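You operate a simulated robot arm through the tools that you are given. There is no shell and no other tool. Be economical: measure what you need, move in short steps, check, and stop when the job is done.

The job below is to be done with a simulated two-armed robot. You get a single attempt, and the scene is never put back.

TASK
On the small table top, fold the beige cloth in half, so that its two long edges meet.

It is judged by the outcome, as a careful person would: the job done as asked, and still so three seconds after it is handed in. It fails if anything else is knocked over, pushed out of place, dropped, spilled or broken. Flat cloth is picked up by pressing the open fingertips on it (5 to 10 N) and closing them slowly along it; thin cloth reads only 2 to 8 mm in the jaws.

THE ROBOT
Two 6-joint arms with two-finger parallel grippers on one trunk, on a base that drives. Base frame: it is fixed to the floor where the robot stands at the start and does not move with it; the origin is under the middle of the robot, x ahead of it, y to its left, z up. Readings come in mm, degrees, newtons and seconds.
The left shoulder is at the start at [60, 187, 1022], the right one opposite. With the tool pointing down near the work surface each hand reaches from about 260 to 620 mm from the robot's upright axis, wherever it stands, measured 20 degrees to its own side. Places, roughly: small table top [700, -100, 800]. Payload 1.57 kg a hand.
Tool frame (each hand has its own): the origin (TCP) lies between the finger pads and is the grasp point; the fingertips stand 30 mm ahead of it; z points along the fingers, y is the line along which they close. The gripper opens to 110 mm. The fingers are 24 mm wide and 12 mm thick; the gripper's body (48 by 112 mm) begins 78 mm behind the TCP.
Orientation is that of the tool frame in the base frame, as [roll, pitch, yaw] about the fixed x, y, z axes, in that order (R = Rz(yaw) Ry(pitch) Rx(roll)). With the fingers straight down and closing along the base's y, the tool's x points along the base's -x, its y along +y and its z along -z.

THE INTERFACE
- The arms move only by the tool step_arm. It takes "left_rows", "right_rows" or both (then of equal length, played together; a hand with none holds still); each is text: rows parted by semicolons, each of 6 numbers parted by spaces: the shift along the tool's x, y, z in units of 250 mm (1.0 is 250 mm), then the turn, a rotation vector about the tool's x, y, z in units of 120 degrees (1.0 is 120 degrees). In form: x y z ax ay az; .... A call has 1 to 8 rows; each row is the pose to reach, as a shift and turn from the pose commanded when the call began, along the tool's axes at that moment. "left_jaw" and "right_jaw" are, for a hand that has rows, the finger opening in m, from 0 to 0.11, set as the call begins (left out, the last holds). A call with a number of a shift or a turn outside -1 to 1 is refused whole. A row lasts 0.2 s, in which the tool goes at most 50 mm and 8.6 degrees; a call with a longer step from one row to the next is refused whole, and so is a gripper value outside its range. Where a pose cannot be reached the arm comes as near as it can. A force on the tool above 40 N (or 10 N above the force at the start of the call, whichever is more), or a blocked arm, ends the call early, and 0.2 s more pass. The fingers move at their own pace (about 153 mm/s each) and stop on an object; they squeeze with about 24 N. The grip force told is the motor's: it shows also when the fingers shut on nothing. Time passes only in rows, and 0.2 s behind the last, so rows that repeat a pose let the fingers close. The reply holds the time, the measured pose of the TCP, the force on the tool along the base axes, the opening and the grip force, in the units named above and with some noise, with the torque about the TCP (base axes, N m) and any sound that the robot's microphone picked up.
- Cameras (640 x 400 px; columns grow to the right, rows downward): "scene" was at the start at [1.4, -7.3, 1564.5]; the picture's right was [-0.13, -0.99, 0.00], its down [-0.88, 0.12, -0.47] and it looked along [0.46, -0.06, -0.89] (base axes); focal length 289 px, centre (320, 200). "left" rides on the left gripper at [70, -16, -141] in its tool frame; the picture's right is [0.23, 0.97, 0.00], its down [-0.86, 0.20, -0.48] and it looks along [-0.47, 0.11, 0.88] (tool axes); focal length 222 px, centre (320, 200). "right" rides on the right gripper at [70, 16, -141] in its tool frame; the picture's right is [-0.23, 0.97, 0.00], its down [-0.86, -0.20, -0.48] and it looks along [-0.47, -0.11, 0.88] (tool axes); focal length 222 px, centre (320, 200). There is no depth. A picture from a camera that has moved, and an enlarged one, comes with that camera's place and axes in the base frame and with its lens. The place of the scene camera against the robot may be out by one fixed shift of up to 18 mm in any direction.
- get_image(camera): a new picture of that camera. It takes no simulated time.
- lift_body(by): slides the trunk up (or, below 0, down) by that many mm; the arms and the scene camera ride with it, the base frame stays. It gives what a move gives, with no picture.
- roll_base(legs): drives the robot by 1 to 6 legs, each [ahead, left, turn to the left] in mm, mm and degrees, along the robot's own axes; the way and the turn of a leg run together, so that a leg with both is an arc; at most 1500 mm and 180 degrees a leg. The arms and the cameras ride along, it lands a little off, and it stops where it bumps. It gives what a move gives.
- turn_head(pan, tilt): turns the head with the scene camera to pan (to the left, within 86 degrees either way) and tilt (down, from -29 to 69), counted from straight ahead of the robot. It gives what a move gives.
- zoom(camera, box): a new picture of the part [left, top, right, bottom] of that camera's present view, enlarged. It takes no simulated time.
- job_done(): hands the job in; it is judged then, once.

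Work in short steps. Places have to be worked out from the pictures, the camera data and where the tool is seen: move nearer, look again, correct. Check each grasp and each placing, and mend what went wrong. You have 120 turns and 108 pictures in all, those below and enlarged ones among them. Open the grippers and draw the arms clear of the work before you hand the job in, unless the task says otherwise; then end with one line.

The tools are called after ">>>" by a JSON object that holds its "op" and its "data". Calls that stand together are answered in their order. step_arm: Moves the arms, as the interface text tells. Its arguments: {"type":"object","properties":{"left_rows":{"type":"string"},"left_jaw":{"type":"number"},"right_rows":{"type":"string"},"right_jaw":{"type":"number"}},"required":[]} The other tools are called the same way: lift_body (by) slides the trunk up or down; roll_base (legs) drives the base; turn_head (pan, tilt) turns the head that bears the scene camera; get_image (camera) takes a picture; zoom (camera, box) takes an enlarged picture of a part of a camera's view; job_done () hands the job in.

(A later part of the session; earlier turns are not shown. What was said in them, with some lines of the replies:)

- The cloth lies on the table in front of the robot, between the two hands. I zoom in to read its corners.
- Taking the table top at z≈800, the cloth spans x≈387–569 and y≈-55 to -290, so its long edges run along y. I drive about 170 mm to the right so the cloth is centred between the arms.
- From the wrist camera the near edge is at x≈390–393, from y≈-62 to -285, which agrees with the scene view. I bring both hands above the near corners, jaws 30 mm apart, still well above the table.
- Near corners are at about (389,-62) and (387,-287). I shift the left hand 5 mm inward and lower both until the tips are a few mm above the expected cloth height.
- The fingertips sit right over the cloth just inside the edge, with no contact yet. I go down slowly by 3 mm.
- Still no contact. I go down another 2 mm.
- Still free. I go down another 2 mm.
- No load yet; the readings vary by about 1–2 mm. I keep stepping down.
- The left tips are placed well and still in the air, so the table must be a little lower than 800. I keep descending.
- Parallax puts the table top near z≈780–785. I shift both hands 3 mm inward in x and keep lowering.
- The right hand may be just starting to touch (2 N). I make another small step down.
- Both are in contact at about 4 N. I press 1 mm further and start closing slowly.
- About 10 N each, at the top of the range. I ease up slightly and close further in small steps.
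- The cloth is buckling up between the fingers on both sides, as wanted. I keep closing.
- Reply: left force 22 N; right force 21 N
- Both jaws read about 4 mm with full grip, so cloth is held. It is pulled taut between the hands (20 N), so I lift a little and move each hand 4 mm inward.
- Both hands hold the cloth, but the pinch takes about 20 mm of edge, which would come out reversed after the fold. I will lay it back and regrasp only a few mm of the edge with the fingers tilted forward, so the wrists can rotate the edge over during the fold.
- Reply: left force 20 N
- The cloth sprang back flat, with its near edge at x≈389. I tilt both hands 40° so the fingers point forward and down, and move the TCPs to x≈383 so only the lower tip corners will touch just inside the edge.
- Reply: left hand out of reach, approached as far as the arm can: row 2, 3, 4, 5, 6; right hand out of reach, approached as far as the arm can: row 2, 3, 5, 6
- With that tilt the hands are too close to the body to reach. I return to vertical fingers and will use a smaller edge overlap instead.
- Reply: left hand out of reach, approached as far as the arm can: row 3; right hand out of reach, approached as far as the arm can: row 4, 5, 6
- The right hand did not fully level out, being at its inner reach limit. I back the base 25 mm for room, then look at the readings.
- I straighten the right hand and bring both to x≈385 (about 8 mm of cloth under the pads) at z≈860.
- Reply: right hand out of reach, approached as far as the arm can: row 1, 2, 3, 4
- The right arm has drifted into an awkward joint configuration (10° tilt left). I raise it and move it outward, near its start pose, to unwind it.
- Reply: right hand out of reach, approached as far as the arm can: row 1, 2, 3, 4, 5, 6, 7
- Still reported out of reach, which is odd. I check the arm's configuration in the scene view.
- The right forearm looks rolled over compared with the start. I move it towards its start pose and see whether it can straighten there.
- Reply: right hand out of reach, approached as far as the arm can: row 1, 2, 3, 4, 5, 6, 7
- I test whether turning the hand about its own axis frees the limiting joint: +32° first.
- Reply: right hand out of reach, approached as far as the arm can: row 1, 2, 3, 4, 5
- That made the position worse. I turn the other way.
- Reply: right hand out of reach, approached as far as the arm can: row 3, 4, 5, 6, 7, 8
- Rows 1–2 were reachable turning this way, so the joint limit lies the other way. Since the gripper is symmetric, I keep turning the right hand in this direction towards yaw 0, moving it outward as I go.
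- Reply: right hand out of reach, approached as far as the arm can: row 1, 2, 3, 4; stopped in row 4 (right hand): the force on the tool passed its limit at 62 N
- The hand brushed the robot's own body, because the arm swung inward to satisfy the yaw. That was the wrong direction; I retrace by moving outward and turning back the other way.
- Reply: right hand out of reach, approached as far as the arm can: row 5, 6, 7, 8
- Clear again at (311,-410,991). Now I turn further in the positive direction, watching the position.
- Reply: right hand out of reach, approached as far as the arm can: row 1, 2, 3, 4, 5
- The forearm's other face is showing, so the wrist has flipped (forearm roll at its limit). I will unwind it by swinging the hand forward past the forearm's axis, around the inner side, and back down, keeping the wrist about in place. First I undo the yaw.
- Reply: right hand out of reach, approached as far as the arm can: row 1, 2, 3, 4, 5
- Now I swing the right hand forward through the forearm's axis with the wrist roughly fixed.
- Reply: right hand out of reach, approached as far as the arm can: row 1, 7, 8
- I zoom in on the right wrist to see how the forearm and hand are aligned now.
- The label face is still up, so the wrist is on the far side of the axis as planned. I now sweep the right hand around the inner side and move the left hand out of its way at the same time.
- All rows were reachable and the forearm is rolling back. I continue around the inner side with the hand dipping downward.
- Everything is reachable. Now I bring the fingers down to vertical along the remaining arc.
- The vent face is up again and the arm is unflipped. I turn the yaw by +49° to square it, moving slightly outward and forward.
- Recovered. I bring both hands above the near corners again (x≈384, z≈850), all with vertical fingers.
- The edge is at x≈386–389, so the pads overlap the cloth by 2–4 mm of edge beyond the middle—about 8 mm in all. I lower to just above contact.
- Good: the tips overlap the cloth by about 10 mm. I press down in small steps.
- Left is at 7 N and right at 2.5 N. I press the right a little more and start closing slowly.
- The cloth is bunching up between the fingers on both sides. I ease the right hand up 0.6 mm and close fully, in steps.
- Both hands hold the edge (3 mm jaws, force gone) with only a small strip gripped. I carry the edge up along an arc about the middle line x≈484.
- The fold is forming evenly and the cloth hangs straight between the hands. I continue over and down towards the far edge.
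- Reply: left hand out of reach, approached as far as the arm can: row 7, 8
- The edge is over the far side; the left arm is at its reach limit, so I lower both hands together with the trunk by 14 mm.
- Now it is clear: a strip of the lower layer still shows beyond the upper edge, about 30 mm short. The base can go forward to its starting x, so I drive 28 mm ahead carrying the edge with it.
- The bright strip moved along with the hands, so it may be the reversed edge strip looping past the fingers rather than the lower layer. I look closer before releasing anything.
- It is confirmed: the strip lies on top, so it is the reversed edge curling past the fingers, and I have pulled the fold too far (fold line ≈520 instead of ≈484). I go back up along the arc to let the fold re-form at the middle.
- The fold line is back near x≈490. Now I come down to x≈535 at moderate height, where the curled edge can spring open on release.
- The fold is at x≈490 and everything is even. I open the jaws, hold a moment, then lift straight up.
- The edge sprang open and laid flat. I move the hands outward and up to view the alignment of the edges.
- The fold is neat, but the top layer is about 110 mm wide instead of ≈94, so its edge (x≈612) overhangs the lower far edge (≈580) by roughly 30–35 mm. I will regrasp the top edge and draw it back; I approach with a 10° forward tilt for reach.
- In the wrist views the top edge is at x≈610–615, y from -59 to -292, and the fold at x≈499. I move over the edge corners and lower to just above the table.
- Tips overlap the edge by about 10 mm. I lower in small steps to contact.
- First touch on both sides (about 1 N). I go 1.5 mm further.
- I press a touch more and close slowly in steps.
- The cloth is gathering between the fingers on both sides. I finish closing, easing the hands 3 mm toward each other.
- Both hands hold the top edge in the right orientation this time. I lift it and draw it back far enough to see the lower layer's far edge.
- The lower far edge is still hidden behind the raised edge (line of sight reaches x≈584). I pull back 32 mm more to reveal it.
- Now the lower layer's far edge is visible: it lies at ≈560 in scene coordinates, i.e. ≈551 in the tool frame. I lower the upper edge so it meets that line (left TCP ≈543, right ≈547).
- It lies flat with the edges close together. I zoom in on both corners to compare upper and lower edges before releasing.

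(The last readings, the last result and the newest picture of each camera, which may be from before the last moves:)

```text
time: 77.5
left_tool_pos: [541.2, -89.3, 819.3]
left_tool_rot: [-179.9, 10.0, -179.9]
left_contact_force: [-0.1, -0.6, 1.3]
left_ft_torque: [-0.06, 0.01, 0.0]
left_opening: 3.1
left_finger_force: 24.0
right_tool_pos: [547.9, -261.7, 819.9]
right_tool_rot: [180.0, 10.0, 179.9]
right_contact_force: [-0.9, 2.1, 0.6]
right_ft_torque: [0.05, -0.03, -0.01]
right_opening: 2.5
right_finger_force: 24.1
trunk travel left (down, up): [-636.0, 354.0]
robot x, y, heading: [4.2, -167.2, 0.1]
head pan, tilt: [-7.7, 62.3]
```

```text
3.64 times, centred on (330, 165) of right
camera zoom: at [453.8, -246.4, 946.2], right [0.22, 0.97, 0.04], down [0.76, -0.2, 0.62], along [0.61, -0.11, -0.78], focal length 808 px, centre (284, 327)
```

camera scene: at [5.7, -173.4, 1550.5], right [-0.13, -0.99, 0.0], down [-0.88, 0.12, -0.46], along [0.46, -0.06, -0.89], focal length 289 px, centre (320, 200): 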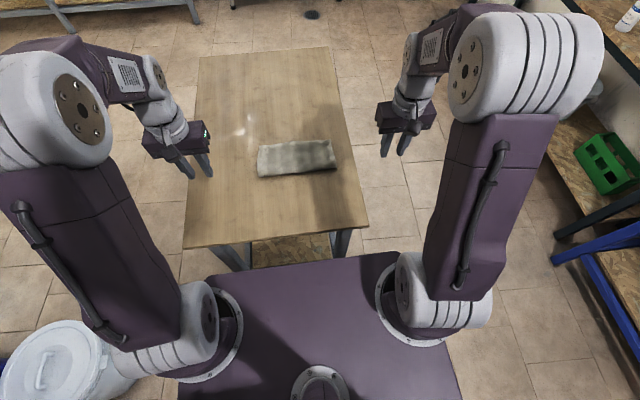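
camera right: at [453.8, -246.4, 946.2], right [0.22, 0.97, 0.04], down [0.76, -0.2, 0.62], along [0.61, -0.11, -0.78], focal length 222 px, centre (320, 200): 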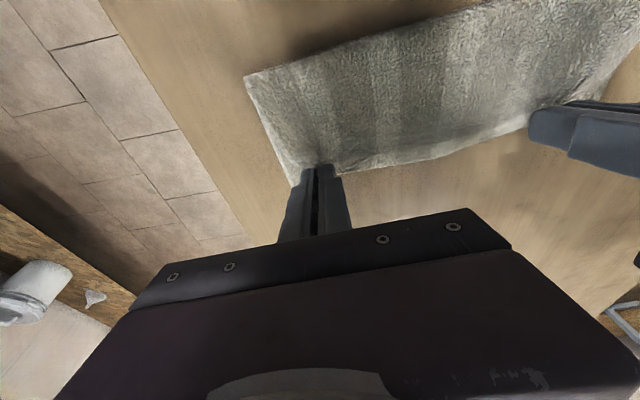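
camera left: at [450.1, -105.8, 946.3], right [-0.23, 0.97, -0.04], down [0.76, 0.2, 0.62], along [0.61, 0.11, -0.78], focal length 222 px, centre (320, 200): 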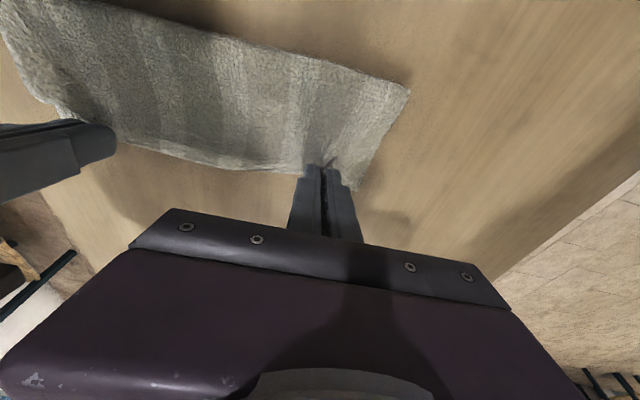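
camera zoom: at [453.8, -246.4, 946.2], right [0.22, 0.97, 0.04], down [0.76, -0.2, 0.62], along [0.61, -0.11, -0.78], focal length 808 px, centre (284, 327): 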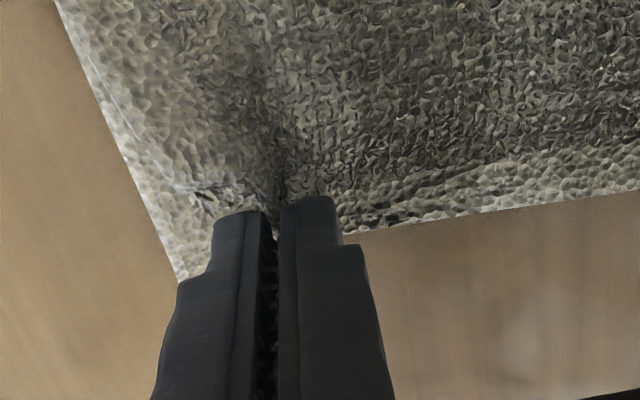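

The lower layer still shows by about 8–9 mm beyond the upper edge (lower corners at x≈558–560). I lift 5 mm, go 9 mm further forward, and set it down.

>>> {"op": "step_arm", "data": {"left_rows": "-0.004 0 -0.024 0 0 0;-0.02 0 -0.02 0 0 0;-0.039 0 -0.0134 0 0 0;-0.037 0 0 0 0 0;-0.036 0 0.006 0 0 0;-0.036 0 0.006 0 0 0", "right_rows": "-0.004 0 -0.024 0 0 0;-0.02 0 -0.02 0 0 0;-0.039 0 -0.0134 0 0 0;-0.037 0 0 0 0 0;-0.036 0 0.006 0 0 0;-0.036 0 0.006 0 0 0"}}

>>> {"op": "zoom", "data": {"camera": "left", "box": [160, 80, 400, 230]}}

>>> {"op": "zoom", "data": {"camera": "right", "box": [250, 80, 490, 230]}}

```text
time: 78.9
left_tool_pos: [551.3, -90.8, 819.8]
left_tool_rot: [-180.0, 9.9, -180.0]
left_contact_force: [0.4, -1.0, 0.1]
left_ft_torque: [-0.02, -0.02, -0.02]
left_opening: 3.2
left_finger_force: 24.1
right_tool_pos: [556.5, -261.6, 819.5]
right_tool_rot: [-179.9, 9.9, 180.0]
right_contact_force: [-0.8, 0.3, 1.0]
right_ft_torque: [0.01, 0.0, -0.03]
right_opening: 2.6
right_finger_force: 24.2
trunk travel left (down, up): [-636.0, 354.0]
robot x, y, heading: [-0.4, -166.7, 0.1]
head pan, tilt: [-7.7, 62.3]
```

```text
2.67 times, centred on (280, 155) of left
camera zoom: at [459.6, -106.8, 947.2], right [-0.23, 0.97, -0.04], down [0.76, 0.2, 0.62], along [0.61, 0.11, -0.78], focal length 592 px, centre (427, 320)
```

zoom: 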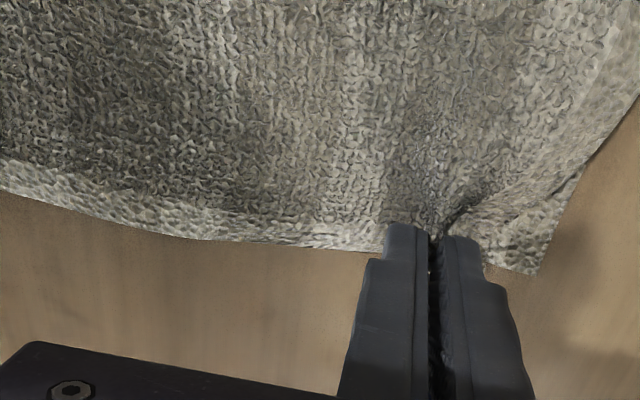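

```text
2.67 times, centred on (370, 155) of right
camera zoom: at [462.8, -245.7, 947.3], right [0.22, 0.97, 0.04], down [0.76, -0.2, 0.62], along [0.61, -0.11, -0.78], focal length 592 px, centre (187, 320)
```

zoom: 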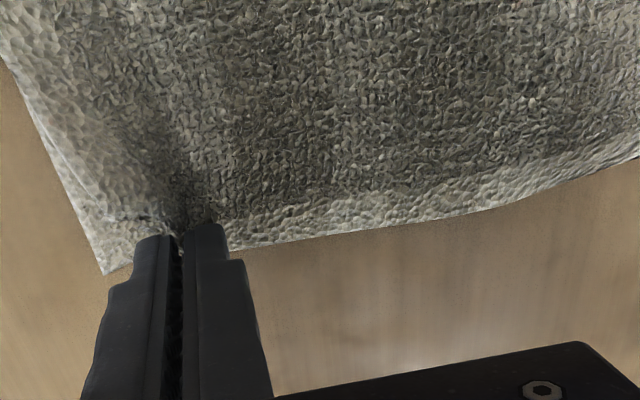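

The edge is now at ≈559–560, matching the lower corners (≈558–564). I release gently and withdraw along the finger axis.

>>> {"op": "step_arm", "data": {"left_rows": "0 0 0 0 0 0;0 0 0 0 0 0;0 0 -0.05 0 0 0;0 0 -0.15 0 0 0;0 0 -0.3 0 0 0;0 0 -0.3 0 0 0", "right_rows": "0 0 0 0 0 0;0 0 0 0 0 0;0 0 -0.05 0 0 0;0 0 -0.15 0 0 0;0 0 -0.3 0 0 0;0 0 -0.3 0 0 0", "left_jaw": 0.03, "right_jaw": 0.03}}

>>> {"op": "zoom", "data": {"camera": "left", "box": [80, 20, 400, 220]}}

>>> {"op": "zoom", "data": {"camera": "right", "box": [240, 20, 560, 220]}}

>>> {"op": "zoom", "data": {"camera": "scene", "box": [240, 130, 350, 200]}}

```text
time: 80.3
left_tool_pos: [538.7, -89.8, 892.7]
left_tool_rot: [-180.0, 9.9, -179.8]
left_contact_force: [1.2, 1.7, -0.3]
left_ft_torque: [0.04, 0.04, 0.0]
left_opening: 29.9
left_finger_force: 0.0
right_tool_pos: [544.1, -258.9, 894.3]
right_tool_rot: [-180.0, 9.8, 180.0]
right_contact_force: [0.9, 0.0, 0.0]
right_ft_torque: [-0.01, 0.02, -0.01]
right_opening: 30.2
right_finger_force: 0.0
trunk travel left (down, up): [-636.0, 354.0]
robot x, y, heading: [2.9, -166.6, 0.1]
head pan, tilt: [-7.7, 62.3]
```

```text
2.00 times, centred on (240, 120) of left
camera zoom: at [446.7, -105.9, 1019.7], right [-0.23, 0.97, -0.04], down [0.76, 0.2, 0.62], along [0.61, 0.11, -0.79], focal length 444 px, centre (480, 360)
```

zoom: 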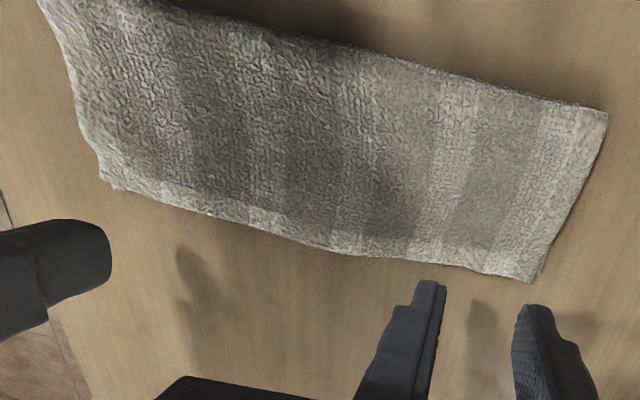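

```text
2.00 times, centred on (400, 120) of right
camera zoom: at [450.3, -244.6, 1022.0], right [0.22, 0.97, 0.04], down [0.76, -0.2, 0.62], along [0.61, -0.11, -0.79], focal length 444 px, centre (160, 360)
```

zoom: 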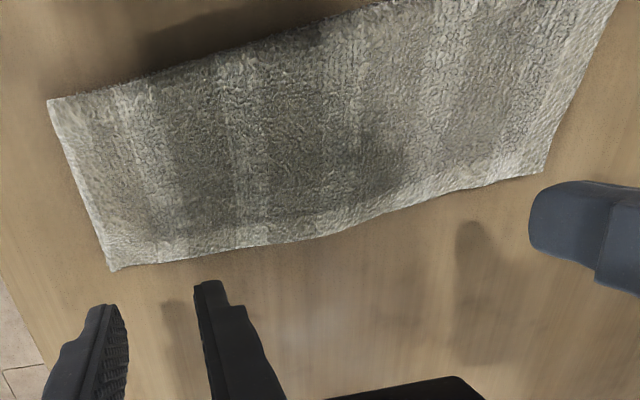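

```text
5.71 times, centred on (295, 165) of scene
camera zoom: at [5.9, -173.4, 1550.5], right [-0.13, -0.99, 0.0], down [-0.88, 0.12, -0.46], along [0.46, -0.06, -0.89], focal length 1650 px, centre (463, 400)
```

zoom: 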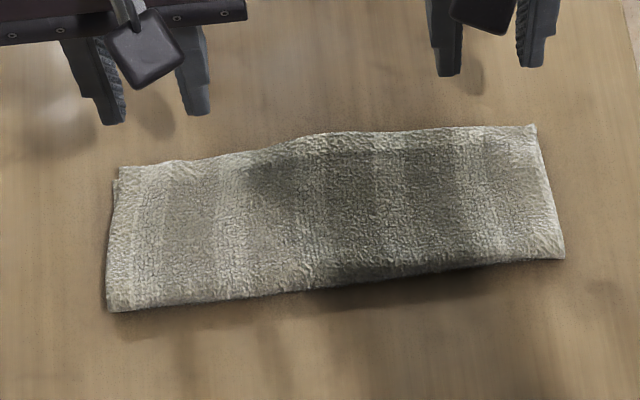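

Visible width is now ≈91–92 mm, almost exactly half of ≈187 mm, so the edges meet within a few mm. I withdraw the arms and take a last close look.

>>> {"op": "step_arm", "data": {"left_rows": "0.03 0.1 -0.1 0 0.01 0;0.1 0.2 -0.2 0 0.02 0;0.2 0.3 -0.25 0 0.035 0;0.3 0.4 -0.28 0 0.05 0;0.4 0.5 -0.28 0 0.065 0;0.5 0.6 -0.28 0 0.083 0;0.5 0.6 -0.28 0 0.083 0", "right_rows": "0.03 -0.1 -0.1 0 0.01 0;0.1 -0.2 -0.2 0 0.02 0;0.2 -0.3 -0.25 0 0.035 0;0.3 -0.4 -0.28 0 0.05 0;0.4 -0.5 -0.28 0 0.065 0;0.5 -0.6 -0.28 0 0.083 0;0.5 -0.6 -0.28 0 0.083 0"}}

>>> {"op": "zoom", "data": {"camera": "scene", "box": [255, 145, 299, 173]}}

>>> {"op": "zoom", "data": {"camera": "scene", "box": [295, 145, 343, 175]}}

>>> {"op": "get_image", "data": {"camera": "scene"}}

```text
time: 81.9
left_tool_pos: [402.9, 57.4, 940.4]
left_tool_rot: [-180.0, 0.0, -179.9]
left_contact_force: [-0.6, -0.5, -1.0]
left_ft_torque: [-0.01, -0.02, -0.02]
left_opening: 30.2
left_finger_force: 0.1
right_tool_pos: [411.7, -412.8, 941.8]
right_tool_rot: [-180.0, -0.1, 180.0]
right_contact_force: [0.2, 0.1, -0.6]
right_ft_torque: [-0.05, 0.02, -0.01]
right_opening: 29.9
right_finger_force: 0.1
trunk travel left (down, up): [-636.0, 354.0]
robot x, y, heading: [0.8, -167.9, -0.1]
head pan, tilt: [-7.7, 62.3]
```

```text
14.29 times, centred on (277, 159) of scene
camera zoom: at [5.0, -173.3, 1550.5], right [-0.13, -0.99, 0.0], down [-0.88, 0.12, -0.46], along [0.46, -0.06, -0.89], focal length 4125 px, centre (934, 786)
```

zoom: 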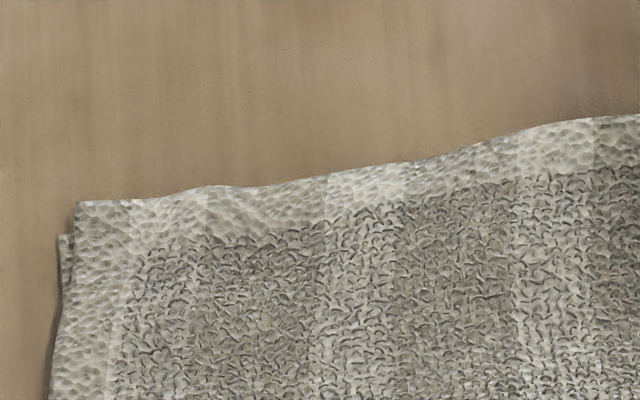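

```text
13.33 times, centred on (319, 160) of scene
camera zoom: at [5.0, -173.3, 1550.5], right [-0.13, -0.99, 0.0], down [-0.88, 0.12, -0.46], along [0.46, -0.06, -0.89], focal length 3850 px, centre (333, 733)
```

zoom: 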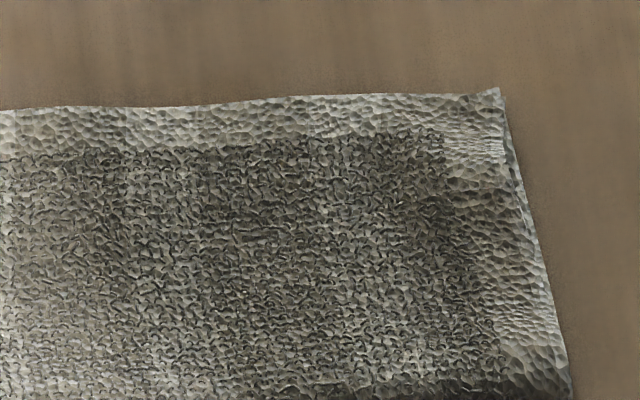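

```text
14 pictures are left
camera scene: at [5.0, -173.3, 1550.5], right [-0.13, -0.99, 0.0], down [-0.88, 0.12, -0.46], along [0.46, -0.06, -0.89], focal length 289 px, centre (320, 200)
```

scene: 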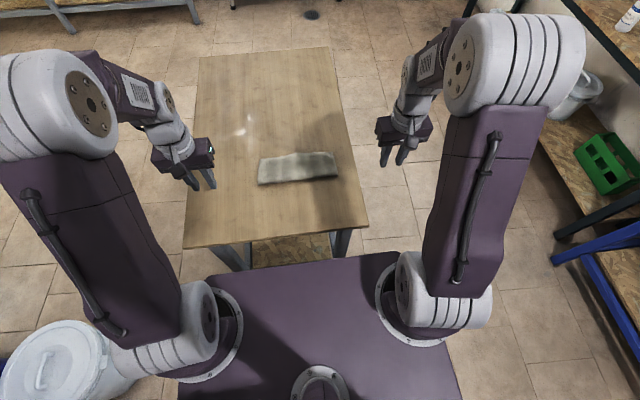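

The upper and lower far edges coincide on the right and are within about 5 mm at the left corner. The arms are clear and nothing else has moved, so I hand the job in.

>>> {"op": "job_done", "data": {}}

```text
The job is handed in.
```

I folded the beige cloth in half on the small table and handed the job in: its two long edges coincide on the right and are about 5 mm apart at the left corner.
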